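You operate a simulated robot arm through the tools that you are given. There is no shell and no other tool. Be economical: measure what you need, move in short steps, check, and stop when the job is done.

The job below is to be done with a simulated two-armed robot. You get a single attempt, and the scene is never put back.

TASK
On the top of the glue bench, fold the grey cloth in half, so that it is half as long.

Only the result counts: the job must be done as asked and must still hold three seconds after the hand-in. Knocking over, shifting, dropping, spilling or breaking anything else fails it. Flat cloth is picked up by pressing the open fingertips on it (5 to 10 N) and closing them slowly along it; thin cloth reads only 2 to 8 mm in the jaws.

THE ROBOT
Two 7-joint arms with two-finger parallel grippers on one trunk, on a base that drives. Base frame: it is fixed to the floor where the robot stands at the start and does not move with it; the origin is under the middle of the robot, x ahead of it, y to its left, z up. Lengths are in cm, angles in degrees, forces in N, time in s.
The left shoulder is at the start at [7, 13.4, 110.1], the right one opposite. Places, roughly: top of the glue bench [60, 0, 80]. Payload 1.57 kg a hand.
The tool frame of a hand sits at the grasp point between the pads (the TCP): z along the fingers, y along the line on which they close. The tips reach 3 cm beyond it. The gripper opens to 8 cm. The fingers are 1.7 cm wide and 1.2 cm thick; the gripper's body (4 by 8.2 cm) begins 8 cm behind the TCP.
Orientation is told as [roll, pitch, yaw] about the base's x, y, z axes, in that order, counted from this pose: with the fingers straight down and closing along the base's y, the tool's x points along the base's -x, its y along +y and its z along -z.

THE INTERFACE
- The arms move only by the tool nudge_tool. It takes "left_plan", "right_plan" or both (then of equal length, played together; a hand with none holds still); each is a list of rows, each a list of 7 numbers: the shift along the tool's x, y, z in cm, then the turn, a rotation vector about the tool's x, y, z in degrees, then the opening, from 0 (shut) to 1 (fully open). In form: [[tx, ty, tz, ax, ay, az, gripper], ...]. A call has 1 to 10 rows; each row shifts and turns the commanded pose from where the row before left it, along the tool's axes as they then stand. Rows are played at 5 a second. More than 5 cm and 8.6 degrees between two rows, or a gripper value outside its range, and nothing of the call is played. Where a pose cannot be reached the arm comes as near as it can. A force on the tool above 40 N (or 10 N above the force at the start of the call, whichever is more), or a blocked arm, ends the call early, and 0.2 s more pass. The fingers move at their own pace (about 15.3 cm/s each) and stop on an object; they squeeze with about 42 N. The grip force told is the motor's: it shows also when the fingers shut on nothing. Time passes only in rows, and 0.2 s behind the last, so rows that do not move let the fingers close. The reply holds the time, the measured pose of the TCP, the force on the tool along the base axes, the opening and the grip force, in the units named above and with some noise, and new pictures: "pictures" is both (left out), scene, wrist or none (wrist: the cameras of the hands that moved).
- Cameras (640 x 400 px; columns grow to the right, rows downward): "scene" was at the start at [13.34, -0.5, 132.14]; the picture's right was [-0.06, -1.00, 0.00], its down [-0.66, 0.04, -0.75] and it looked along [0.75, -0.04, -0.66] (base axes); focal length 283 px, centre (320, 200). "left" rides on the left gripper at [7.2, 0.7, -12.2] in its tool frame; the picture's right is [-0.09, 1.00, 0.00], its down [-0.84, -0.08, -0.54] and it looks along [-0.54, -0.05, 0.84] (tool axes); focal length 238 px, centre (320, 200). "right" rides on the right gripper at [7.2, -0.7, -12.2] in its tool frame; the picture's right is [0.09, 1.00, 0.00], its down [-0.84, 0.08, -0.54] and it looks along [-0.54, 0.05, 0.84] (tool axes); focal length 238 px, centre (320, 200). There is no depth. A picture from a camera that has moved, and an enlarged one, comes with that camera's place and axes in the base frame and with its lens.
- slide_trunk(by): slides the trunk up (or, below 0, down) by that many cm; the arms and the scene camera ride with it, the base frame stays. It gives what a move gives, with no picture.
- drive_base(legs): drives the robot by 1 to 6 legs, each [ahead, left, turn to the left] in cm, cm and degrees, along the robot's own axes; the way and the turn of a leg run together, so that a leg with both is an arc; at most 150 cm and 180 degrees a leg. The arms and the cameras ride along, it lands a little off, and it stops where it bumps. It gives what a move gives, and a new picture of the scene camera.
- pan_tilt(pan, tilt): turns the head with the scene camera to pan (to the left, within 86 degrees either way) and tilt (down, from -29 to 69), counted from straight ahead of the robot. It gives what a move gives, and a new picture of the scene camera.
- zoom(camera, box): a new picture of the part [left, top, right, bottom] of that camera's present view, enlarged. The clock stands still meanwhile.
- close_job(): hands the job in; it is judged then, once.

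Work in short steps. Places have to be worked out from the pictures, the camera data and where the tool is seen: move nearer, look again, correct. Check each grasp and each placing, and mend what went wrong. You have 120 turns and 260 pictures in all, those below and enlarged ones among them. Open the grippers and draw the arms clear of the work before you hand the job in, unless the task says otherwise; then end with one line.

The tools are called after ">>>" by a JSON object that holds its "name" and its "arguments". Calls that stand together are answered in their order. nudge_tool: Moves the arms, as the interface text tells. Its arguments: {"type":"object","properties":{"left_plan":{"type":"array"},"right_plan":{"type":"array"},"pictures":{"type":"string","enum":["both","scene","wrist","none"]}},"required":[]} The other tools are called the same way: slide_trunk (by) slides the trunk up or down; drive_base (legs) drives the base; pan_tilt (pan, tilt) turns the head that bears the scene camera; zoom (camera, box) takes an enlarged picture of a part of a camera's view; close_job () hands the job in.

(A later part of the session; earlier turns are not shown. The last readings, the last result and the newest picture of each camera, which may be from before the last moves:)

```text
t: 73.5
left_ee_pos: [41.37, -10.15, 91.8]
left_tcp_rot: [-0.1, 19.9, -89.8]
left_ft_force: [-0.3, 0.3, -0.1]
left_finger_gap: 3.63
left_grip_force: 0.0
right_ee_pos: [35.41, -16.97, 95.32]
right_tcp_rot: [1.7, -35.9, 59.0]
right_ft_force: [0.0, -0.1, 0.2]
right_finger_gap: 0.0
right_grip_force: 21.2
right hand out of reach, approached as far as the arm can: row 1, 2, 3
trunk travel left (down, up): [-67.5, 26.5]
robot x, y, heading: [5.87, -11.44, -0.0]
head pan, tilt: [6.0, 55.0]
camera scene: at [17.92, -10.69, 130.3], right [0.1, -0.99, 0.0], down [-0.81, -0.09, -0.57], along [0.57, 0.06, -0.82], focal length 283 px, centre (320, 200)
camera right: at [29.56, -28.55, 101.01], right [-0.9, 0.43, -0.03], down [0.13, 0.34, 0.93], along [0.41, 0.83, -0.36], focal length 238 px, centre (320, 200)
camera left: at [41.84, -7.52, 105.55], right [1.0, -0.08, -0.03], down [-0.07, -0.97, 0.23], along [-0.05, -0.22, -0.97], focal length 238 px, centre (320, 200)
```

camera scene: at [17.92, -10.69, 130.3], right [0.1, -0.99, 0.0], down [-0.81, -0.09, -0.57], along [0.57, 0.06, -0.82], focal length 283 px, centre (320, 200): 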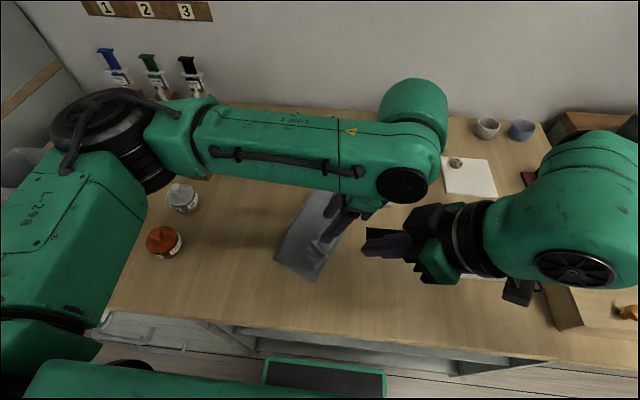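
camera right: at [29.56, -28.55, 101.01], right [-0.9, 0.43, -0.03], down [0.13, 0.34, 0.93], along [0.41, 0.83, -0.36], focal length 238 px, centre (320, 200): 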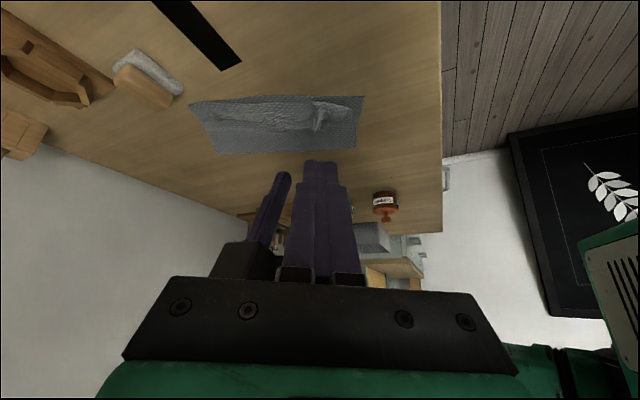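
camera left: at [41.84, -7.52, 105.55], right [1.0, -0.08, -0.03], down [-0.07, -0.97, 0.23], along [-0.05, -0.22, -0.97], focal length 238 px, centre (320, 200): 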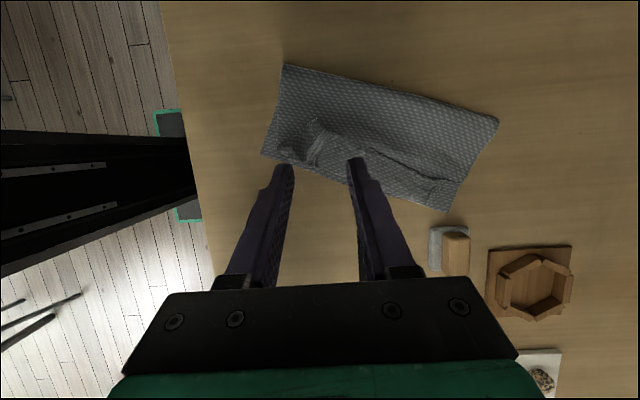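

The right hand is at a wrist limit near the left one. I turn its yaw back and level the left hand so they come apart.

>>> {"name": "nudge_tool", "arguments": {"left_plan": [[0, 0, -1, 0, -5, 0, 0.45], [0, 0, 0, 0, -5, 0, 0.45], [0, 0, 0, 0, -5, 0, 0.45], [0, 0, 0, 0, -5, 0, 0.45], [0, 0, 0, 0, 0, 0, 0.45], [0, 0, 0, 0, 0, 0, 0.45]], "right_plan": [[0, 0, 0, 0, 8, 0, 0], [0, 0, 0, 0, 8, 0, 0], [0, 0, 0, 0, 8, 0, 0], [0, 0, 0, 0, 8, 4, 0], [0, 0, 0, 0, 0, 8.5, 0], [0, 0, 0, 0, 0, 8.5, 0]], "pictures": "none"}}

>>> {"name": "nudge_tool", "arguments": {"right_plan": [[2.5, -3.5, -1, 0, 0, 0, 0], [2.5, -3.5, -1, 0, 0, 0, 0], [2.5, -3.5, -1, 0, 0, 0, 0]], "pictures": "scene"}}

```text
refused: row 4 steps farther than a row can; nothing moved
```

```text
t: 74.3
left_ee_pos: [41.35, -10.16, 91.65]
left_tcp_rot: [-0.3, 19.7, -89.9]
left_ft_force: [0.5, -0.1, 0.7]
left_finger_gap: 3.6
left_grip_force: 0.0
right_ee_pos: [36.4, -16.8, 93.74]
right_tcp_rot: [1.7, -35.9, 58.9]
right_ft_force: [0.2, 0.3, -1.0]
right_finger_gap: 0.01
right_grip_force: 20.9
right hand out of reach, approached as far as the arm can: row 1, 2, 3
trunk travel left (down, up): [-67.5, 26.5]
robot x, y, heading: [5.9, -11.66, 0.1]
head pan, tilt: [6.0, 55.0]
camera scene: at [18.07, -10.74, 130.29], right [0.1, -0.99, 0.0], down [-0.81, -0.09, -0.57], along [0.57, 0.06, -0.82], focal length 283 px, centre (320, 200)
```

scene: 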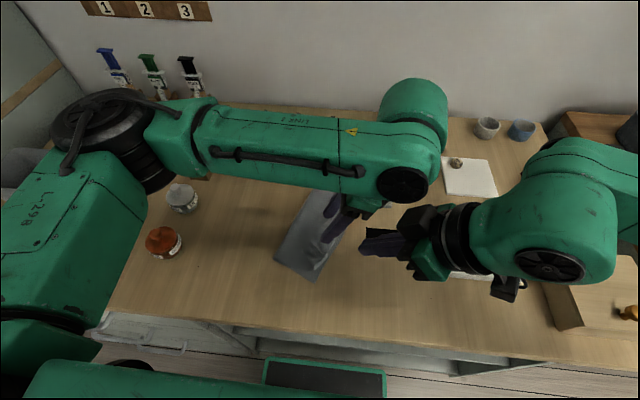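

>>> {"name": "nudge_tool", "arguments": {"left_plan": [[0, 0, -1, 0, -5, 0, 0.45], [0, 0, 0, 0, -5, 0, 0.45], [0, 0, 0, 0, -5, 0, 0.45], [0, 0, 0, 0, -5, 0, 0.45], [0, 0, 0, 0, 0, 0, 0.45], [0, 0, 0, 0, 0, 0, 0.45]], "right_plan": [[0, 0, 0, 0, 0, 8.5, 0], [0, 0, 0, 0, 0, 8.5, 0], [0, 0, 0, 0, 8, 0, 0], [0, 0, 0, 0, 8, 0, 0], [0, 0, 0, 0, 8, 0, 0], [0, 0, 0, 0, 8, 0, 0]], "pictures": "none"}}

>>> {"name": "nudge_tool", "arguments": {"right_plan": [[2.5, -3.5, -1, 0, 0, 0, 0], [2.5, -3.5, -1, 0, 0, 0, 0], [2.5, -3.5, -1, 0, 0, 0, 0]], "pictures": "scene"}}

```text
t: 75.7
left_ee_pos: [41.39, -10.43, 92.5]
left_tcp_rot: [-0.4, -0.2, -89.9]
left_ft_force: [0.0, 0.2, -0.3]
left_finger_gap: 3.62
left_grip_force: 0.1
right_ee_pos: [36.37, -16.63, 93.82]
right_tcp_rot: [11.4, -2.1, 45.7]
right_ft_force: [-0.3, 0.2, -0.1]
right_finger_gap: 0.03
right_grip_force: 21.2
trunk travel left (down, up): [-67.5, 26.5]
robot x, y, heading: [6.05, -11.35, 0.0]
head pan, tilt: [6.0, 55.0]
```

```text
t: 76.5
left_ee_pos: [41.4, -10.56, 92.64]
left_tcp_rot: [-0.3, -0.2, -89.8]
left_ft_force: [0.0, -0.9, 0.0]
left_finger_gap: 3.58
left_grip_force: 0.0
right_ee_pos: [38.1, -26.48, 94.42]
right_tcp_rot: [11.4, -2.2, 45.8]
right_ft_force: [-0.9, -0.8, -0.5]
right_finger_gap: 0.02
right_grip_force: 21.3
right hand out of reach, approached as far as the arm can: row 3
trunk travel left (down, up): [-67.5, 26.5]
robot x, y, heading: [5.88, -11.21, -0.0]
head pan, tilt: [6.0, 55.0]
camera scene: at [18.06, -10.69, 130.29], right [0.1, -0.99, 0.0], down [-0.81, -0.09, -0.57], along [0.57, 0.06, -0.82], focal length 283 px, centre (320, 200)
```

scene: 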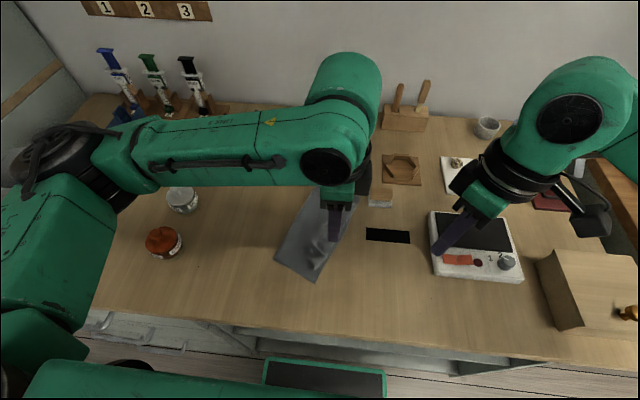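

Both clear. I lower the open left fingers around the flap's standing ridge at (41.2,−7.8) and grip it.

>>> {"name": "nudge_tool", "arguments": {"left_plan": [[2.7, -0.2, 2, 0, 0, 0, 0.35], [0, 0, 3.5, 0, 0, 0, 0.35], [0, 0, 2.4, 0, 0, 0, 0.35]], "pictures": "wrist"}}

>>> {"name": "zoom", "arguments": {"camera": "left", "box": [200, 80, 440, 230]}}

```text
t: 77.3
left_ee_pos: [40.97, -7.95, 84.68]
left_tcp_rot: [-0.3, -0.2, -89.8]
left_ft_force: [0.5, 0.5, 0.1]
left_finger_gap: 2.77
left_grip_force: 0.1
right_ee_pos: [38.0, -26.47, 94.35]
right_tcp_rot: [11.3, -2.3, 45.7]
right_ft_force: [0.2, -0.3, 0.2]
right_finger_gap: 0.01
right_grip_force: 21.2
trunk travel left (down, up): [-67.5, 26.5]
robot x, y, heading: [6.35, -11.55, 0.0]
head pan, tilt: [6.0, 55.0]
camera left: at [41.58, -0.74, 96.76], right [1.0, -0.09, 0.0], down [-0.07, -0.84, 0.54], along [-0.05, -0.54, -0.84], focal length 238 px, centre (320, 200)
```

left: 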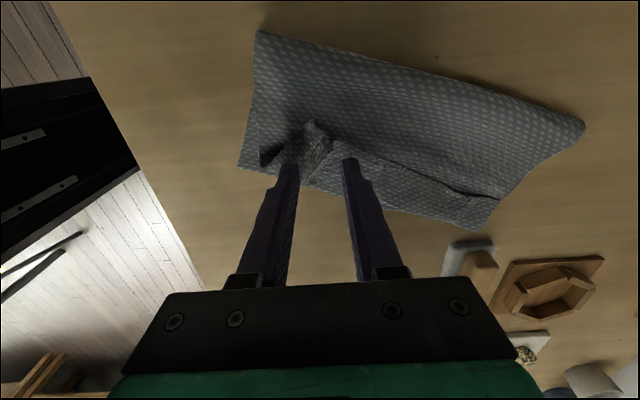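

```text
2.67 times, centred on (320, 155) of left
camera zoom: at [41.58, -0.74, 96.76], right [1.0, -0.09, 0.0], down [-0.07, -0.84, 0.54], along [-0.05, -0.54, -0.84], focal length 636 px, centre (320, 320)
```

zoom: 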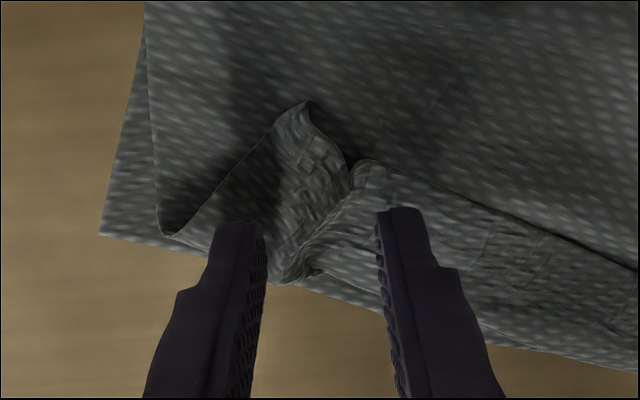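

>>> {"name": "nudge_tool", "arguments": {"left_plan": [[0.9, 0.1, 0, 0, 0, 0, 0.35], [0, 0, 0.8, 0, 0, 0, 0.35], [0, 0, 0, 0, 0, 0, 0.25], [0, 0, 0, 0, 0, 0, 0.18], [0, 0, 0, 0, 0, 0, 0.1], [0, 0, 0, 0, 0, 0, 0.05], [0, 0, 0, 0, 0, 0, 0], [0, 0, 0, 0, 0, 0, 0]], "pictures": "wrist"}}

```text
t: 79.1
left_ee_pos: [41.14, -7.04, 83.99]
left_tcp_rot: [-0.2, -0.3, -89.8]
left_ft_force: [0.1, 0.0, -0.7]
left_finger_gap: 0.21
left_grip_force: 23.6
right_ee_pos: [37.99, -26.48, 94.27]
right_tcp_rot: [11.3, -2.3, 45.7]
right_ft_force: [0.7, -0.3, -0.3]
right_finger_gap: 0.0
right_grip_force: 21.4
trunk travel left (down, up): [-67.5, 26.5]
robot x, y, heading: [5.76, -11.69, 0.0]
head pan, tilt: [6.0, 55.0]
camera left: at [41.7, 0.23, 95.98], right [1.0, -0.09, 0.0], down [-0.07, -0.84, 0.54], along [-0.05, -0.54, -0.84], focal length 238 px, centre (320, 200)
```

left: 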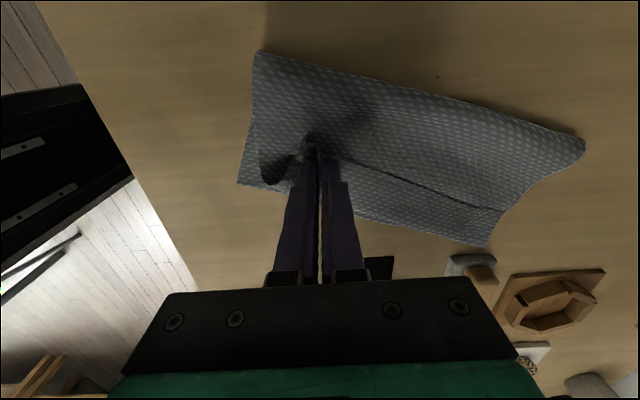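

The ridge is gripped (2.1 mm). I lift it and carry it over to the left to unfold the cloth.

>>> {"name": "nudge_tool", "arguments": {"left_plan": [[0, 0, -2, 0, 0, 0, 0], [0.5, 0, -2.5, 0, 0, 0, 0], [2, 0, -2.5, 0, 0, 0, 0], [3, 0, -1, 0, 0, 0, 0], [3, 0, 0, 0, 0, 0, 0], [3, 0, 0, 0, 0, 0, 0], [3, 0, 0.5, 0, 0, 0, 0], [3, 0, 1, 0, 0, 0, 0]], "pictures": "both"}}

```text
t: 80.9
left_ee_pos: [40.95, 10.69, 90.31]
left_tcp_rot: [-0.2, -0.2, -89.8]
left_ft_force: [-0.7, -0.1, 0.2]
left_finger_gap: 0.2
left_grip_force: 23.6
right_ee_pos: [38.04, -26.46, 94.36]
right_tcp_rot: [11.3, -2.3, 45.7]
right_ft_force: [0.5, -0.1, -0.2]
right_finger_gap: 0.0
right_grip_force: 21.5
trunk travel left (down, up): [-67.5, 26.5]
robot x, y, heading: [5.61, -11.31, -0.1]
head pan, tilt: [6.0, 55.0]
camera scene: at [17.95, -10.66, 130.3], right [0.1, -0.99, 0.0], down [-0.81, -0.09, -0.57], along [0.57, 0.06, -0.82], focal length 283 px, centre (320, 200)
camera left: at [41.48, 17.95, 102.52], right [1.0, -0.09, 0.0], down [-0.07, -0.84, 0.55], along [-0.05, -0.54, -0.84], focal length 238 px, centre (320, 200)
```

scene: 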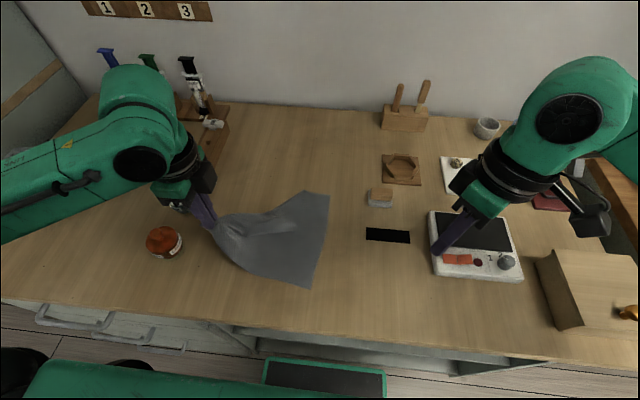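
left: 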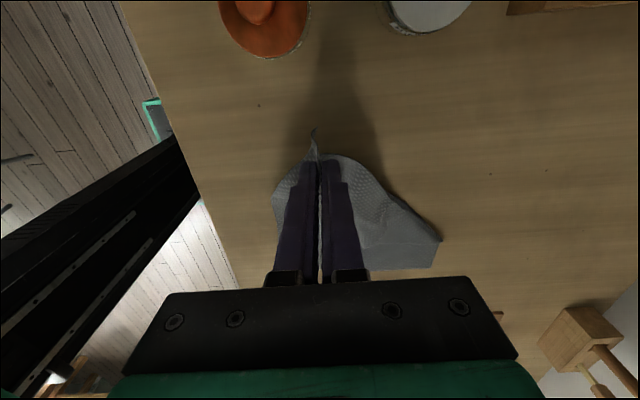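

Unfolding works. I bring the held edge down at y≈13.5 (clear of the copper jar at y≥17) and release.

>>> {"name": "nudge_tool", "arguments": {"left_plan": [[1, 0, 2, 0, 0, 0, 0], [1, 0, 2, 0, 0, 0, 0], [0.8, 0, 1.6, 0, 0, 0, 0], [0, 0, 0.8, 0, 0, 0, 0], [0, 0, 0, 0, 0, 0, 0.25], [0, 0, 0, 0, 0, 0, 0.4], [0, 0, -3, 0, 0, 0, 0.4], [-1, 0, -4, 0, 0, 0, 0.4], [-3, 0, -3, 0, 0, 0, 0.4], [-4, 0, 0, 0, 0, 0, 0.4]], "pictures": "both"}}

```text
t: 83.1
left_ee_pos: [41.36, 5.07, 94.17]
left_tcp_rot: [-0.3, 0.0, -89.9]
left_ft_force: [0.1, -0.2, 0.2]
left_finger_gap: 3.18
left_grip_force: 0.0
right_ee_pos: [38.11, -26.61, 94.37]
right_tcp_rot: [11.5, -2.3, 45.7]
right_ft_force: [-0.2, -0.3, -0.6]
right_finger_gap: 0.0
right_grip_force: 20.9
trunk travel left (down, up): [-67.5, 26.5]
robot x, y, heading: [6.28, -11.82, 0.0]
head pan, tilt: [6.0, 55.0]
camera scene: at [18.11, -10.92, 130.29], right [0.1, -0.99, 0.0], down [-0.82, -0.09, -0.57], along [0.57, 0.06, -0.82], focal length 283 px, centre (320, 200)
camera left: at [41.94, 12.34, 106.27], right [1.0, -0.09, -0.01], down [-0.07, -0.84, 0.54], along [-0.05, -0.54, -0.84], focal length 238 px, centre (320, 200)
```

scene: 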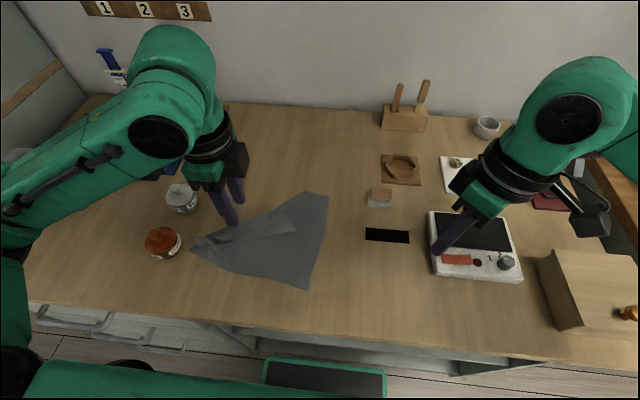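
left: 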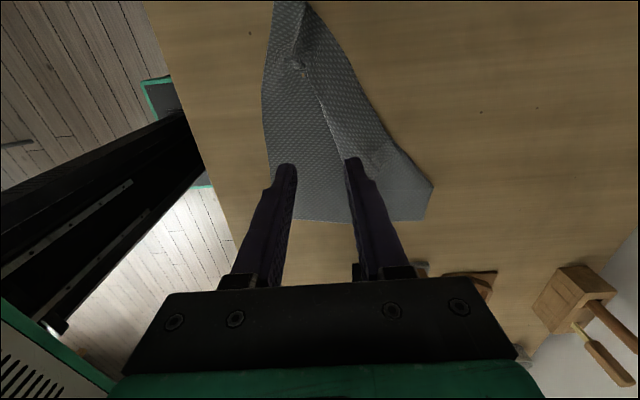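

I enlarge to see how the far-left corner lies.

>>> {"name": "zoom", "arguments": {"camera": "scene", "box": [170, 170, 362, 290]}}

>>> {"name": "zoom", "arguments": {"camera": "left", "box": [220, 0, 476, 230]}}

```text
3.33 times, centred on (266, 230) of scene
camera zoom: at [18.11, -10.92, 130.29], right [0.1, -0.99, 0.0], down [-0.82, -0.09, -0.57], along [0.57, 0.06, -0.82], focal length 943 px, centre (500, 100)
```

zoom: 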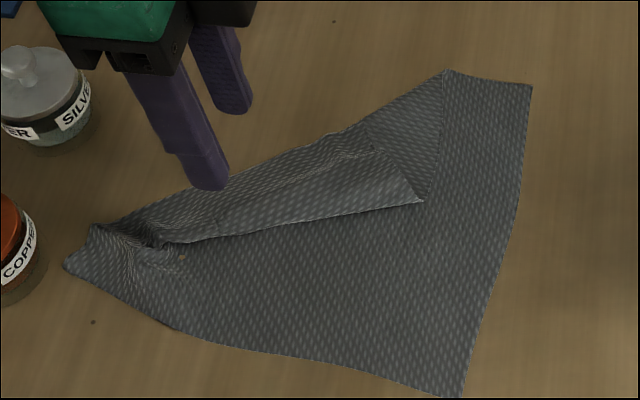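

```text
1.74 times, centred on (348, 115) of left
camera zoom: at [41.94, 12.34, 106.27], right [1.0, -0.09, -0.01], down [-0.07, -0.84, 0.54], along [-0.05, -0.54, -0.84], focal length 414 px, centre (271, 348)
```

zoom: 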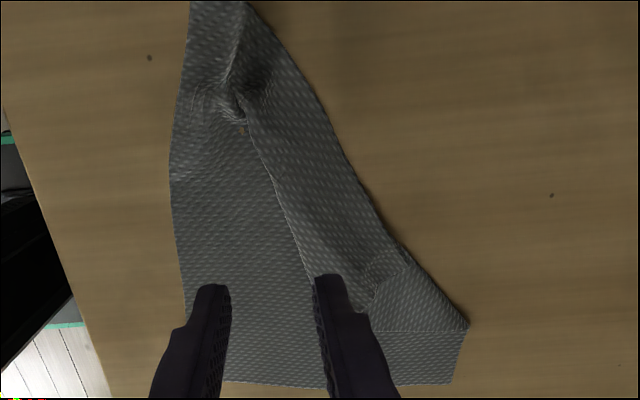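

The far-left part is folded back as a flap whose free corner lies at ≈(45,−3.5). I'll pinch that flap at about (48,0.3) from above and carry it to the far left.

>>> {"name": "nudge_tool", "arguments": {"left_plan": [[-2.4, 3.4, 1, 0, 0, 0, 0.4], [-2.4, 3.3, 2, 0, 0, 0, 0.4], [0, 0, 4, 0, 0, 0, 0.4], [0, 0, 2.5, 0, 0, 0, 0.4]], "pictures": "wrist"}}

```text
t: 84.1
left_ee_pos: [48.01, 0.59, 84.39]
left_tcp_rot: [-0.2, -0.2, -89.8]
left_ft_force: [-0.5, 0.3, 0.7]
left_finger_gap: 3.19
left_grip_force: 0.1
right_ee_pos: [38.0, -26.51, 94.44]
right_tcp_rot: [11.5, -2.3, 45.8]
right_ft_force: [0.7, -0.5, 0.3]
right_finger_gap: 0.0
right_grip_force: 21.6
trunk travel left (down, up): [-67.5, 26.5]
robot x, y, heading: [5.69, -11.32, 0.1]
head pan, tilt: [6.0, 55.0]
camera left: at [48.6, 7.78, 96.51], right [1.0, -0.09, 0.0], down [-0.07, -0.84, 0.54], along [-0.05, -0.54, -0.84], focal length 238 px, centre (320, 200)
```

left: 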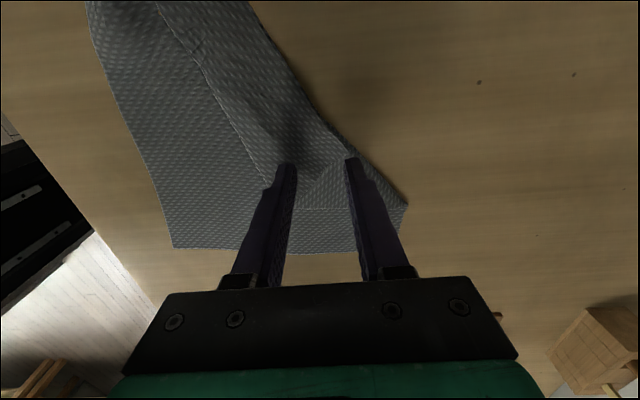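

>>> {"name": "nudge_tool", "arguments": {"left_plan": [[0.3, -0.5, 0.4, 0, 0, 0, 0.38], [0, 0, 0.3, 0, 0, 0, 0.38], [0, 0, 0, 0, 0, 0, 0.38]], "pictures": "none"}}

>>> {"name": "nudge_tool", "arguments": {"left_plan": [[0, 0, 0.25, 0, 0, 0, 0.38], [0, 0, 0, 0, 0, 0, 0.38]], "pictures": "none"}}

```text
t: 84.9
left_ee_pos: [47.29, 0.87, 83.73]
left_tcp_rot: [-0.2, -0.2, -89.8]
left_ft_force: [-0.1, -1.1, 0.2]
left_finger_gap: 3.03
left_grip_force: 0.0
right_ee_pos: [38.09, -26.51, 94.45]
right_tcp_rot: [11.3, -2.3, 45.8]
right_ft_force: [0.0, 0.1, 0.8]
right_finger_gap: 0.0
right_grip_force: 21.0
trunk travel left (down, up): [-67.5, 26.5]
robot x, y, heading: [5.56, -11.82, -0.2]
head pan, tilt: [6.0, 55.0]
```

```text
t: 85.5
left_ee_pos: [47.34, 0.89, 83.38]
left_tcp_rot: [-0.2, -0.2, -89.9]
left_ft_force: [0.3, -0.1, -0.1]
left_finger_gap: 3.03
left_grip_force: 0.0
right_ee_pos: [38.08, -26.56, 94.38]
right_tcp_rot: [11.3, -2.3, 45.6]
right_ft_force: [-0.6, 0.4, 1.0]
right_finger_gap: 0.0
right_grip_force: 20.9
trunk travel left (down, up): [-67.5, 26.5]
robot x, y, heading: [5.67, -11.02, 0.1]
head pan, tilt: [6.0, 55.0]
```

No force yet; 0.15 cm more, then close slowly.

>>> {"name": "nudge_tool", "arguments": {"left_plan": [[0, 0, 0.17, 0, 0, 0, 0.38], [0, 0, 0, 0, 0, 0, 0.33], [0, 0, 0, 0, 0, 0, 0.28], [0, 0, 0, 0, 0, 0, 0.23], [0, 0, 0, 0, 0, 0, 0.18], [0, 0, 0, 0, 0, 0, 0.13], [0, 0, 0, 0, 0, 0, 0.08], [0, 0, 0, 0, 0, 0, 0.04], [0, 0, 0, 0, 0, 0, 0], [0, 0, 0, 0, 0, 0, 0]], "pictures": "wrist"}}

```text
t: 87.7
left_ee_pos: [47.4, 0.86, 83.37]
left_tcp_rot: [-0.2, -0.2, -89.8]
left_ft_force: [-0.6, -0.4, -0.6]
left_finger_gap: 0.17
left_grip_force: 23.2
right_ee_pos: [38.02, -26.49, 94.39]
right_tcp_rot: [11.4, -2.2, 45.8]
right_ft_force: [-0.3, 0.8, -0.8]
right_finger_gap: 0.0
right_grip_force: 21.2
trunk travel left (down, up): [-67.5, 26.5]
robot x, y, heading: [5.91, -11.47, -0.1]
head pan, tilt: [6.0, 55.0]
camera left: at [47.96, 8.1, 95.44], right [1.0, -0.09, 0.0], down [-0.07, -0.84, 0.54], along [-0.05, -0.54, -0.84], focal length 238 px, centre (320, 200)
```

left: 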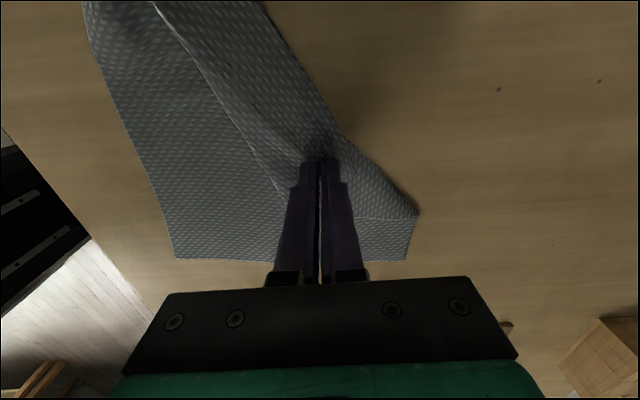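

Grip reads 1.7 mm – a single layer. I lift and carry it toward the far left to open the flap.

>>> {"name": "nudge_tool", "arguments": {"left_plan": [[0, 0, -2, 0, 0, 0, 0], [0, 0, -3, 0, 0, 0, 0], [2, 1.5, -1, 0, 0, 0, 0], [2, 1.5, 0, 0, 0, 0, 0], [2, 1.5, 0, 0, 0, 0, 0], [2, 1.5, 0, 0, 0, 0, 0]], "pictures": "both"}}

```text
t: 89.1
left_ee_pos: [53.28, 9.0, 89.22]
left_tcp_rot: [-0.3, -0.2, -89.8]
left_ft_force: [0.0, -0.1, 0.9]
left_finger_gap: 0.17
left_grip_force: 23.7
right_ee_pos: [38.15, -26.4, 94.42]
right_tcp_rot: [11.3, -2.4, 45.7]
right_ft_force: [-0.3, -0.1, -0.6]
right_finger_gap: 0.03
right_grip_force: 21.1
trunk travel left (down, up): [-67.5, 26.5]
robot x, y, heading: [5.87, -11.14, 0.2]
head pan, tilt: [6.0, 55.0]
camera scene: at [18.08, -10.7, 130.29], right [0.1, -0.99, 0.0], down [-0.81, -0.09, -0.57], along [0.57, 0.06, -0.82], focal length 283 px, centre (320, 200)
camera left: at [53.78, 16.31, 101.23], right [1.0, -0.09, 0.0], down [-0.07, -0.84, 0.54], along [-0.05, -0.54, -0.84], focal length 238 px, centre (320, 200)
```

scene: 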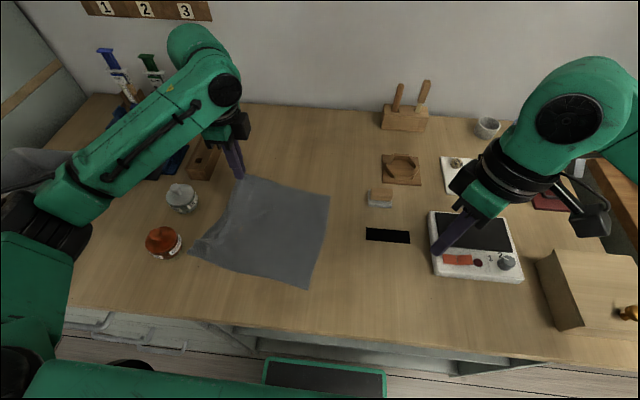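
left: 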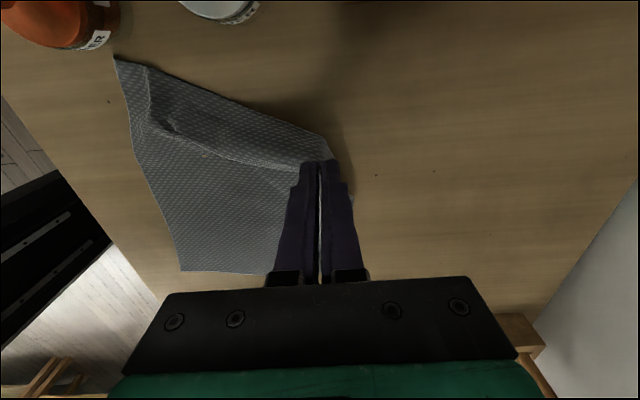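

Cloth opened out nicely. I lay this corner down at about (54,11) and release.

>>> {"name": "nudge_tool", "arguments": {"left_plan": [[0.9, 0.5, 2, 0, 0, 0, 0], [0.9, 0.4, 2, 0, 0, 0, 0], [0, 0, 1.5, 0, 0, 0, 0], [0, 0, 0, 0, 0, 0, 0.3], [0, 0, 0, 0, 0, 0, 0.45], [0, 0, -4, 0, 0, 0, 0.45], [0, 0, -4, 0, 0, 0, 0.45], [3, 0, -4, 0, 0, 0, 0.45], [4, 0, 0, 0, 0, 0, 0.45]], "pictures": "both"}}

>>> {"name": "zoom", "arguments": {"camera": "scene", "box": [150, 160, 358, 300]}}

```text
t: 91.1
left_ee_pos: [54.23, 17.62, 95.43]
left_tcp_rot: [-0.3, -0.2, -89.8]
left_ft_force: [0.9, 0.2, 0.3]
left_finger_gap: 3.59
left_grip_force: 0.1
right_ee_pos: [38.09, -26.38, 94.36]
right_tcp_rot: [11.3, -2.2, 45.8]
right_ft_force: [-0.2, -0.8, 0.1]
right_finger_gap: 0.0
right_grip_force: 22.1
trunk travel left (down, up): [-67.5, 26.5]
robot x, y, heading: [5.96, -11.46, -0.2]
head pan, tilt: [6.0, 55.0]
camera scene: at [18.04, -10.61, 130.29], right [0.1, -0.99, 0.0], down [-0.81, -0.09, -0.57], along [0.57, 0.06, -0.82], focal length 283 px, centre (320, 200)
camera left: at [54.84, 24.95, 107.52], right [1.0, -0.09, 0.0], down [-0.07, -0.83, 0.55], along [-0.05, -0.54, -0.84], focal length 238 px, centre (320, 200)
```

scene: 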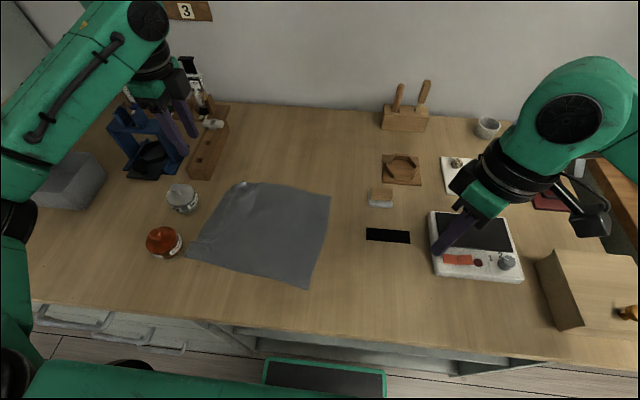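
left: 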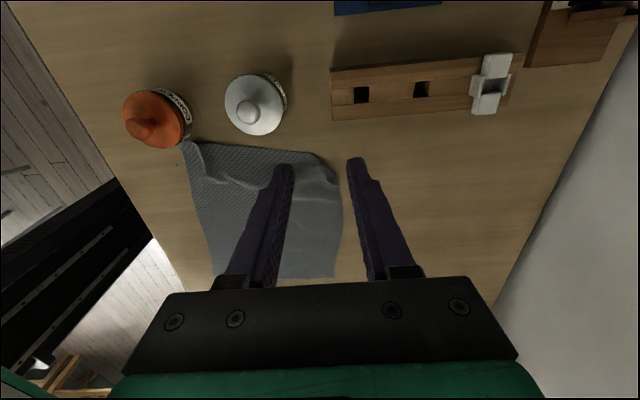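

```text
2.86 times, centred on (254, 230) of scene
camera zoom: at [18.04, -10.61, 130.29], right [0.1, -0.99, 0.0], down [-0.81, -0.09, -0.57], along [0.57, 0.06, -0.82], focal length 808 px, centre (509, 114)
```

zoom: 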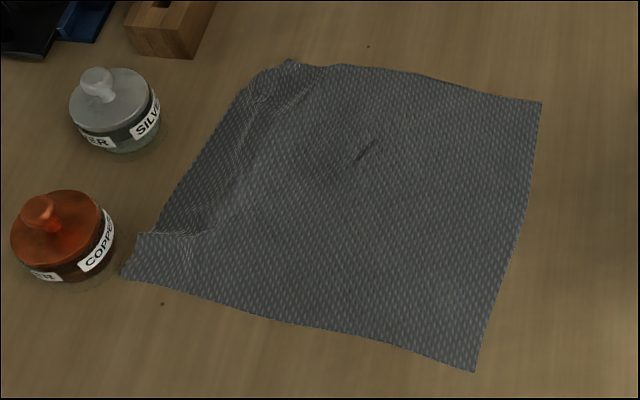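

The cloth is flat again but near the jars and turned ~7°. Before refolding I pull it back to the right: the left hand pinches the right edge at about (40,−7.2) and drags it ~4.5 cm right.

>>> {"name": "nudge_tool", "arguments": {"left_plan": [[-4.1, -2.4, 0, 0, 0, 0, 0.4], [-4.1, -2.4, 0, 0, 0, 0, 0.4], [-4.1, -2.4, 0, 0, 0, 0, 0.4], [-4.1, -2.4, 0, 0, 0, 0, 0.4], [-4.1, -2.3, 0, 0, 0, 0, 0.4], [-4.2, -2.2, 0, 0, 0, 0, 0.4], [0, 0, 4, 0, 0, 0, 0.4], [0, 0, 4, 0, 0, 0, 0.4], [0, 0, 2.5, 0, 0, 0, 0.4]], "pictures": "wrist"}}

```text
t: 93.1
left_ee_pos: [40.11, -7.23, 85.14]
left_tcp_rot: [-0.3, -0.3, -89.8]
left_ft_force: [0.0, -0.7, -0.3]
left_finger_gap: 3.2
left_grip_force: 0.1
right_ee_pos: [38.06, -26.49, 94.44]
right_tcp_rot: [11.4, -2.3, 45.7]
right_ft_force: [0.6, 0.9, 0.1]
right_finger_gap: 0.0
right_grip_force: 21.5
trunk travel left (down, up): [-67.5, 26.5]
robot x, y, heading: [6.04, -11.71, -0.1]
head pan, tilt: [6.0, 55.0]
camera left: at [40.63, 0.01, 97.32], right [1.0, -0.09, 0.0], down [-0.07, -0.84, 0.55], along [-0.05, -0.54, -0.84], focal length 238 px, centre (320, 200)
```

left: 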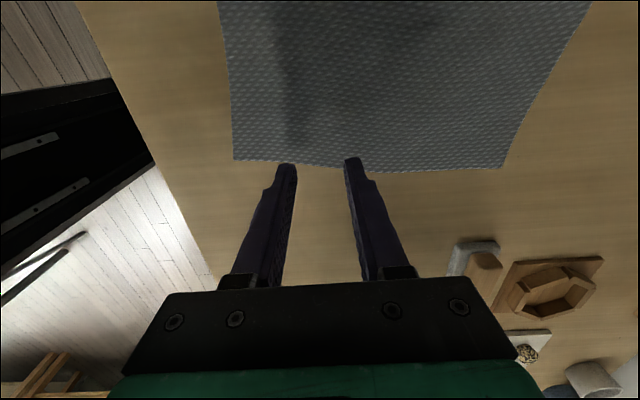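

>>> {"name": "nudge_tool", "arguments": {"left_plan": [[0.3, 0, 1.2, 0, 0, 0, 0.4], [0, 0, 0.65, 0, 0, 0, 0.4], [0, 0, 0, 0, 0, 0, 0.35], [0, 0, 0, 0, 0, 0, 0.29], [0, 0, 0, 0, 0, 0, 0.23], [0, 0, 0, 0, 0, 0, 0.17], [0, 0, 0, 0, 0, 0, 0.11], [0, 0, 0, 0, 0, 0, 0.05], [0, 0, 0, 0, 0, 0, 0], [0, 0, 0, 0, 0, 0, 0]], "pictures": "wrist"}}

```text
t: 95.3
left_ee_pos: [40.1, -6.85, 83.38]
left_tcp_rot: [-0.2, -0.2, -89.7]
left_ft_force: [0.9, 0.4, -0.4]
left_finger_gap: 0.01
left_grip_force: 21.5
right_ee_pos: [37.98, -26.57, 94.39]
right_tcp_rot: [11.3, -2.3, 45.7]
right_ft_force: [-0.2, 0.1, 0.6]
right_finger_gap: 0.0
right_grip_force: 21.2
trunk travel left (down, up): [-67.5, 26.5]
robot x, y, heading: [5.86, -11.32, 0.1]
head pan, tilt: [6.0, 55.0]
camera left: at [40.72, 0.44, 95.45], right [1.0, -0.09, 0.0], down [-0.07, -0.84, 0.54], along [-0.05, -0.54, -0.84], focal length 238 px, centre (320, 200)
```

left: 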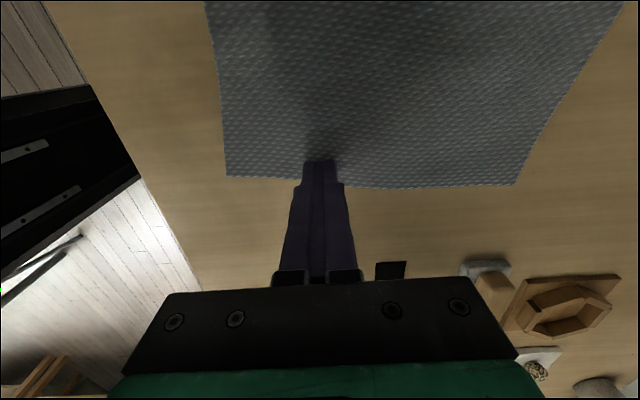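

Closed on air; single layer lies lower. I reopen, go 0.25 cm lower and try again.

>>> {"name": "nudge_tool", "arguments": {"left_plan": [[0, 0, -0.3, 0, 0, 0, 0.4], [0, 0, 0, 0, 0, 0, 0.4], [0, 0, 0.53, 0, 0, 0, 0.4], [0, 0, 0, 0, 0, 0, 0.4]], "pictures": "none"}}

```text
t: 96.3
left_ee_pos: [40.16, -6.85, 83.16]
left_tcp_rot: [-0.2, -0.2, -89.7]
left_ft_force: [-0.8, -0.9, 0.4]
left_finger_gap: 3.19
left_grip_force: 0.1
right_ee_pos: [38.1, -26.49, 94.28]
right_tcp_rot: [11.3, -2.3, 45.6]
right_ft_force: [0.3, -0.1, 0.4]
right_finger_gap: 0.0
right_grip_force: 21.1
trunk travel left (down, up): [-67.5, 26.5]
robot x, y, heading: [6.2, -11.85, -0.0]
head pan, tilt: [6.0, 55.0]
```

>>> {"name": "nudge_tool", "arguments": {"left_plan": [[0, 0, 0.15, 0, 0, 0, 0.4], [0, 0, 0, 0, 0, 0, 0.4]], "pictures": "none"}}

```text
t: 96.9
left_ee_pos: [40.1, -6.73, 83.13]
left_tcp_rot: [-0.3, -0.2, -89.8]
left_ft_force: [-0.3, -0.1, 5.1]
left_finger_gap: 3.22
left_grip_force: 0.1
right_ee_pos: [37.98, -26.39, 94.36]
right_tcp_rot: [11.3, -2.4, 45.6]
right_ft_force: [0.0, -0.6, -0.4]
right_finger_gap: 0.02
right_grip_force: 21.1
trunk travel left (down, up): [-67.5, 26.5]
robot x, y, heading: [5.59, -11.28, -0.0]
head pan, tilt: [6.0, 55.0]
```

5 N. Close slowly.

>>> {"name": "nudge_tool", "arguments": {"left_plan": [[0, 0, 0, 0, 0, 0, 0.36], [0, 0, 0, 0, 0, 0, 0.31], [0, 0, 0, 0, 0, 0, 0.26], [0, 0, 0, 0, 0, 0, 0.21], [0, 0, 0, 0, 0, 0, 0.16], [0, 0, 0, 0, 0, 0, 0.11], [0, 0, 0, 0, 0, 0, 0.05], [0, 0, 0, 0, 0, 0, 0], [0, 0, 0, 0, 0, 0, 0]], "pictures": "none"}}

```text
t: 98.9
left_ee_pos: [40.21, -6.88, 83.13]
left_tcp_rot: [-0.2, -0.2, -89.8]
left_ft_force: [-0.3, -1.0, 11.5]
left_finger_gap: 0.2
left_grip_force: 23.7
right_ee_pos: [37.9, -26.5, 94.47]
right_tcp_rot: [11.3, -2.4, 45.7]
right_ft_force: [-0.3, -0.2, 0.0]
right_finger_gap: 0.0
right_grip_force: 20.7
trunk travel left (down, up): [-67.5, 26.5]
robot x, y, heading: [6.04, -11.71, -0.2]
head pan, tilt: [6.0, 55.0]
```

Gripped (2 mm). I lift 0.5 cm and drag 4.5 cm to the right.

>>> {"name": "nudge_tool", "arguments": {"left_plan": [[0, 0, -0.5, 0, 0, 0, 0], [-0.8, 0.1, 0, 0, 0, 0, 0], [-0.8, 0.1, 0, 0, 0, 0, 0], [-0.8, 0.1, 0, 0, 0, 0, 0], [-0.8, 0.1, 0, 0, 0, 0, 0], [-0.8, 0.1, 0, 0, 0, 0, 0], [-0.8, 0.1, 0, 0, 0, 0, 0], [0, 0, 0, 0, 0, 0, 0]], "pictures": "scene"}}

```text
t: 100.7
left_ee_pos: [40.88, -11.66, 83.61]
left_tcp_rot: [-0.2, -0.3, -89.8]
left_ft_force: [0.0, -0.2, 0.3]
left_finger_gap: 0.21
left_grip_force: 23.7
right_ee_pos: [38.06, -26.36, 94.38]
right_tcp_rot: [11.2, -2.3, 45.7]
right_ft_force: [0.0, -0.7, -0.2]
right_finger_gap: 0.01
right_grip_force: 21.0
trunk travel left (down, up): [-67.5, 26.5]
robot x, y, heading: [6.12, -11.29, 0.0]
head pan, tilt: [6.0, 55.0]
camera scene: at [18.03, -10.74, 130.29], right [0.1, -0.99, 0.0], down [-0.81, -0.09, -0.57], along [0.57, 0.06, -0.82], focal length 283 px, centre (320, 200)
```

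scene: 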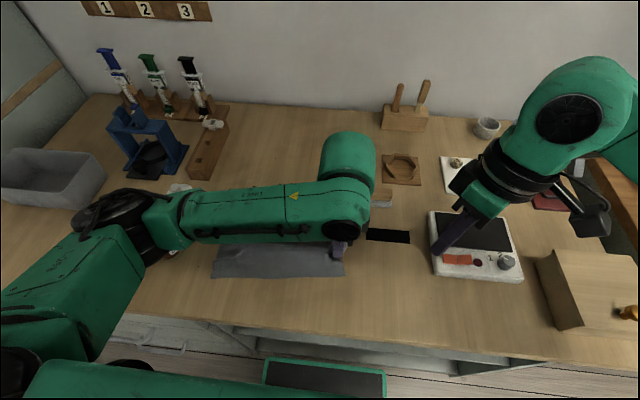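

The cloth slid as wanted. I release, lift, and draw the left hand to the left to view it.

>>> {"name": "nudge_tool", "arguments": {"left_plan": [[0, 0, 0.3, 0, 0, 0, 0.2], [0, 0, 0, 0, 0, 0, 0.4], [0, 0, -4, 0, 0, 0, 0.4], [0, 0, -4, 0, 0, 0, 0.4], [3, 2, -3, 0, 0, 0, 0.4], [4.5, 2, 0, 0, 0, 0, 0.4], [4.5, 2, 0, 0, 0, 0, 0.4], [4.5, 2, 0, 0, 0, 0, 0.4], [4.5, 2, 0, 0, 0, 0, 0.4], [3, 2, 0, 0, 0, 0, 0.4]], "pictures": "both"}}

>>> {"name": "zoom", "arguments": {"camera": "scene", "box": [180, 170, 388, 310]}}

```text
t: 102.9
left_ee_pos: [52.83, 12.8, 94.22]
left_tcp_rot: [-0.3, -0.2, -89.9]
left_ft_force: [0.5, 0.7, 0.0]
left_finger_gap: 3.18
left_grip_force: 0.0
right_ee_pos: [37.94, -26.48, 94.36]
right_tcp_rot: [11.4, -2.3, 45.6]
right_ft_force: [0.2, -0.4, -0.7]
right_finger_gap: 0.0
right_grip_force: 21.3
trunk travel left (down, up): [-67.5, 26.5]
robot x, y, heading: [6.04, -11.4, 0.0]
head pan, tilt: [6.0, 55.0]
camera scene: at [18.1, -10.72, 130.29], right [0.1, -0.99, 0.0], down [-0.81, -0.09, -0.57], along [0.57, 0.06, -0.82], focal length 283 px, centre (320, 200)
camera left: at [53.47, 19.98, 106.34], right [1.0, -0.09, -0.01], down [-0.07, -0.84, 0.54], along [-0.05, -0.54, -0.84], focal length 238 px, centre (320, 200)
```

scene: 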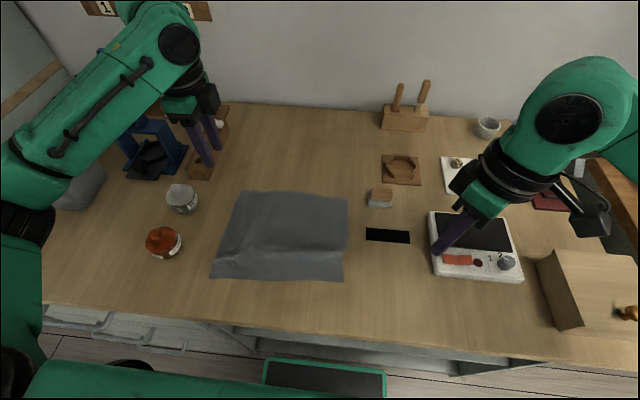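
left: 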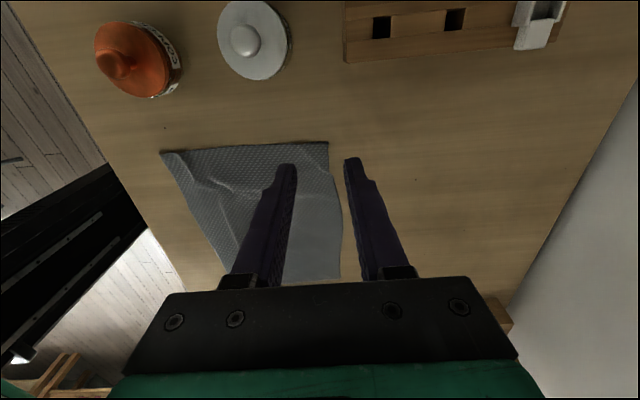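

```text
2.86 times, centred on (284, 240) of scene
camera zoom: at [18.1, -10.72, 130.29], right [0.1, -0.99, 0.0], down [-0.81, -0.09, -0.57], along [0.57, 0.06, -0.82], focal length 808 px, centre (423, 86)
```

zoom: 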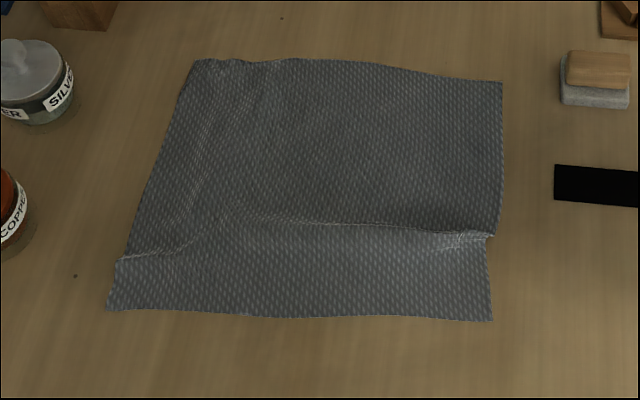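

The cloth is flat: x≈34–54, y from −13.1 to ≈10.7. Now a second, better fold: grips right at the edge. I fix the right hand's tilt, draw the left hand in, and drive the base 15 cm left.

>>> {"name": "nudge_tool", "arguments": {"left_plan": [[-4, 0, 0, 0, 0, 0, 0.4], [-4, 0, 0, 0, 0, 0, 0.4], [-4, 0, 0, 0, 0, 0, 0.4], [0, 0, 0, 0, 0, 0, 0.4]], "right_plan": [[0, 0, 0, 5.7, 0, 0, 0], [0, 0, 0, 5.7, 0, 0, 0], [0, 0, 0, 0, 2.3, 0, 0.2], [0, 0, 0, 0, 0, 0, 0.4]], "pictures": "none"}}

>>> {"name": "drive_base", "arguments": {"legs": [[0, 15, 0]]}}

```text
t: 103.9
left_ee_pos: [52.8, 0.15, 94.33]
left_tcp_rot: [-0.2, -0.2, -89.7]
left_ft_force: [0.7, 0.0, -0.8]
left_finger_gap: 3.2
left_grip_force: 0.1
right_ee_pos: [38.1, -26.44, 94.51]
right_tcp_rot: [-0.1, -0.1, 45.7]
right_ft_force: [0.0, -0.3, 0.6]
right_finger_gap: 3.2
right_grip_force: 0.1
trunk travel left (down, up): [-67.5, 26.5]
robot x, y, heading: [5.78, -11.62, 0.0]
head pan, tilt: [6.0, 55.0]
```

```text
t: 105.2
left_ee_pos: [52.95, 15.18, 94.23]
left_tcp_rot: [-0.1, -0.1, -89.7]
left_ft_force: [-0.7, 0.4, 0.7]
left_finger_gap: 3.19
left_grip_force: 0.0
right_ee_pos: [38.08, -11.54, 94.44]
right_tcp_rot: [0.0, 0.0, 45.7]
right_ft_force: [0.3, -0.2, 0.0]
right_finger_gap: 3.19
right_grip_force: 0.1
trunk travel left (down, up): [-67.5, 26.5]
robot x, y, heading: [5.85, 3.5, 0.3]
head pan, tilt: [6.0, 55.0]
camera scene: at [18.01, 4.04, 130.29], right [0.11, -0.99, 0.0], down [-0.81, -0.09, -0.57], along [0.57, 0.06, -0.82], focal length 283 px, centre (320, 200)
```

scene: 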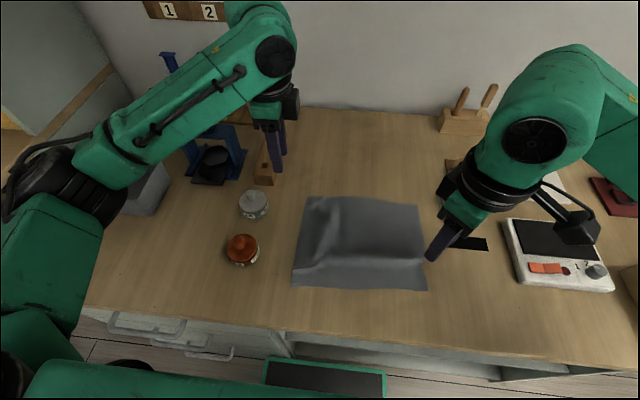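

Clear. The right hand goes over to near the left edge and turns to yaw 72.

>>> {"name": "nudge_tool", "arguments": {"right_plan": [[-2.7, 2.7, 0, 0, 0, 0, 0.4], [-2.7, 2.7, 0, 0, 0, 0, 0.4], [-2.7, 2.7, 0, 0, 0, 0, 0.4], [-2.7, 2.7, 0, 0, 0, 0, 0.4], [-2.7, 2.7, 0, 0, 0, -2, 0.4], [0, 0, 0, 0, 0, -8, 0.4], [0, 0, 0, 0, 0, -8, 0.4], [0, 0, 0, 0, 0, -8, 0.4], [0, 0, 0, 0, -8, 0, 0.4], [0, 0, 0, 0, -8, 0, 0.4]], "pictures": "both"}}

```text
t: 107.4
left_ee_pos: [52.84, 15.18, 94.37]
left_tcp_rot: [-0.1, -0.1, -89.7]
left_ft_force: [1.1, 0.3, -0.2]
left_finger_gap: 3.22
left_grip_force: 0.0
right_ee_pos: [37.77, 7.52, 94.29]
right_tcp_rot: [-0.1, -16.0, 71.9]
right_ft_force: [0.3, -0.3, 0.0]
right_finger_gap: 3.2
right_grip_force: 0.0
trunk travel left (down, up): [-67.5, 26.5]
robot x, y, heading: [5.53, 3.59, 0.1]
head pan, tilt: [6.0, 55.0]
camera scene: at [17.98, 4.04, 130.3], right [0.11, -0.99, 0.0], down [-0.81, -0.09, -0.57], along [0.57, 0.06, -0.82], focal length 283 px, centre (320, 200)
camera right: at [35.17, -2.38, 104.05], right [-0.97, 0.23, -0.03], down [0.13, 0.65, 0.75], along [0.19, 0.73, -0.66], focal length 238 px, centre (320, 200)
```

scene: 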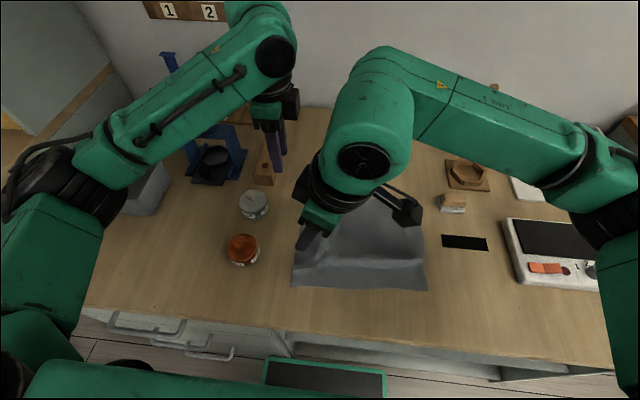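
right: 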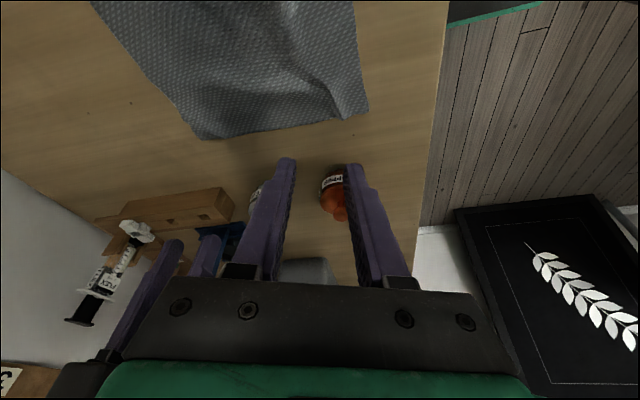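

Pose is right. Near-left corner (33.8,11.0), far-left (53.4,10.6). I lower both to about 3 cm above contact at (50.6,10.25) and (36.6,10.3).

>>> {"name": "nudge_tool", "arguments": {"left_plan": [[-1.65, -0.73, 2.77, 0, 0, 0, 0.4], [-1.65, -0.73, 2.77, 0, 0, 0, 0.4], [-1.65, -0.74, 2.77, 0, 0, 0, 0.4]], "right_plan": [[0.03, 0.67, 2.87, 0, 0, 0, 0.4], [0.03, 0.67, 2.87, 0, 0, 0, 0.4], [0.03, 0.67, 2.87, 0, 0, 0, 0.4]], "pictures": "wrist"}}

```text
t: 108.2
left_ee_pos: [50.59, 10.24, 85.94]
left_tcp_rot: [-0.2, -0.2, -89.7]
left_ft_force: [-0.7, -0.1, -0.9]
left_finger_gap: 3.2
left_grip_force: 0.0
right_ee_pos: [36.73, 10.48, 85.92]
right_tcp_rot: [-0.1, -16.0, 72.0]
right_ft_force: [0.6, 0.5, -0.6]
right_finger_gap: 3.2
right_grip_force: 0.0
trunk travel left (down, up): [-67.5, 26.5]
robot x, y, heading: [5.62, 3.22, 0.1]
head pan, tilt: [6.0, 55.0]
camera right: at [34.02, 0.56, 95.72], right [-0.97, 0.23, -0.03], down [0.13, 0.65, 0.75], along [0.19, 0.73, -0.66], focal length 238 px, centre (320, 200)
camera left: at [51.22, 17.51, 98.07], right [1.0, -0.09, 0.0], down [-0.07, -0.84, 0.54], along [-0.05, -0.54, -0.84], focal length 238 px, centre (320, 200)
```

right: 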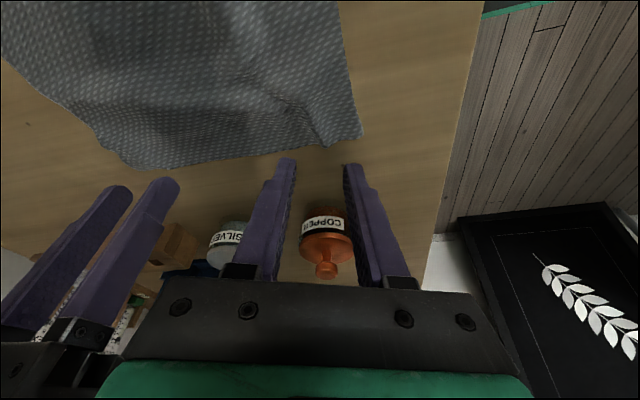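
left: 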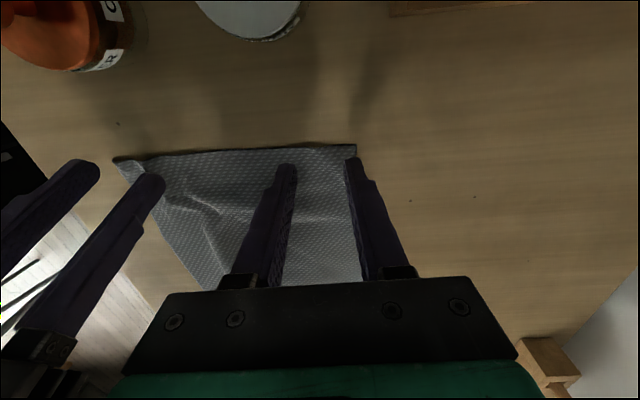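

Positions are good. Down to just above contact.

>>> {"name": "nudge_tool", "arguments": {"left_plan": [[0, 0, 1.6, 0, 0, 0, 0.4], [0, 0, 1.05, 0, 0, 0, 0.4], [0, 0, 0, 0, 0, 0, 0.4]], "right_plan": [[0.41, 0, 1.44, 0, 0, 0, 0.4], [0.28, 0, 0.96, 0, 0, 0, 0.4], [0, 0, 0, 0, 0, 0, 0.4]], "pictures": "none"}}

>>> {"name": "nudge_tool", "arguments": {"left_plan": [[0, 0, 0.2, 0, 0, 0, 0.4], [0, 0, 0, 0, 0, 0, 0.4]], "right_plan": [[0.05, 0, 0.2, 0, 0, 0, 0.4], [0, 0, 0, 0, 0, 0, 0.4]], "pictures": "none"}}

```text
t: 109.0
left_ee_pos: [50.5, 10.29, 83.39]
left_tcp_rot: [-0.3, -0.1, -89.7]
left_ft_force: [-1.0, 0.8, 0.6]
left_finger_gap: 3.2
left_grip_force: 0.1
right_ee_pos: [36.59, 10.34, 83.47]
right_tcp_rot: [-0.1, -16.0, 71.8]
right_ft_force: [-0.2, 0.2, 0.5]
right_finger_gap: 3.21
right_grip_force: 0.2
trunk travel left (down, up): [-67.5, 26.5]
robot x, y, heading: [5.77, 3.36, 0.0]
head pan, tilt: [6.0, 55.0]
```

```text
t: 109.6
left_ee_pos: [50.43, 10.18, 83.13]
left_tcp_rot: [-0.2, -0.3, -89.8]
left_ft_force: [0.7, -1.0, 1.8]
left_finger_gap: 3.2
left_grip_force: 0.1
right_ee_pos: [36.66, 10.37, 83.36]
right_tcp_rot: [-0.1, -16.0, 71.8]
right_ft_force: [-0.2, 0.4, 0.4]
right_finger_gap: 3.2
right_grip_force: 0.1
trunk travel left (down, up): [-67.5, 26.5]
robot x, y, heading: [5.83, 3.58, 0.1]
head pan, tilt: [6.0, 55.0]
```

>>> {"name": "nudge_tool", "arguments": {"left_plan": [[0, 0, 0.07, 0, 0, 0, 0.4], [0, 0, 0, 0, 0, 0, 0.4]], "right_plan": [[0.04, 0, 0.15, 0, 0, 0, 0.4], [0, 0, 0, 0, 0, 0, 0.4]], "pictures": "none"}}

```text
t: 110.2
left_ee_pos: [50.46, 10.33, 83.26]
left_tcp_rot: [-0.2, -0.2, -89.8]
left_ft_force: [0.5, 0.4, 3.9]
left_finger_gap: 3.23
left_grip_force: 0.1
right_ee_pos: [36.65, 10.38, 83.22]
right_tcp_rot: [-0.1, -15.9, 71.9]
right_ft_force: [0.4, -0.4, 1.7]
right_finger_gap: 3.17
right_grip_force: 0.1
trunk travel left (down, up): [-67.5, 26.5]
robot x, y, heading: [5.99, 3.4, 0.2]
head pan, tilt: [6.0, 55.0]
```

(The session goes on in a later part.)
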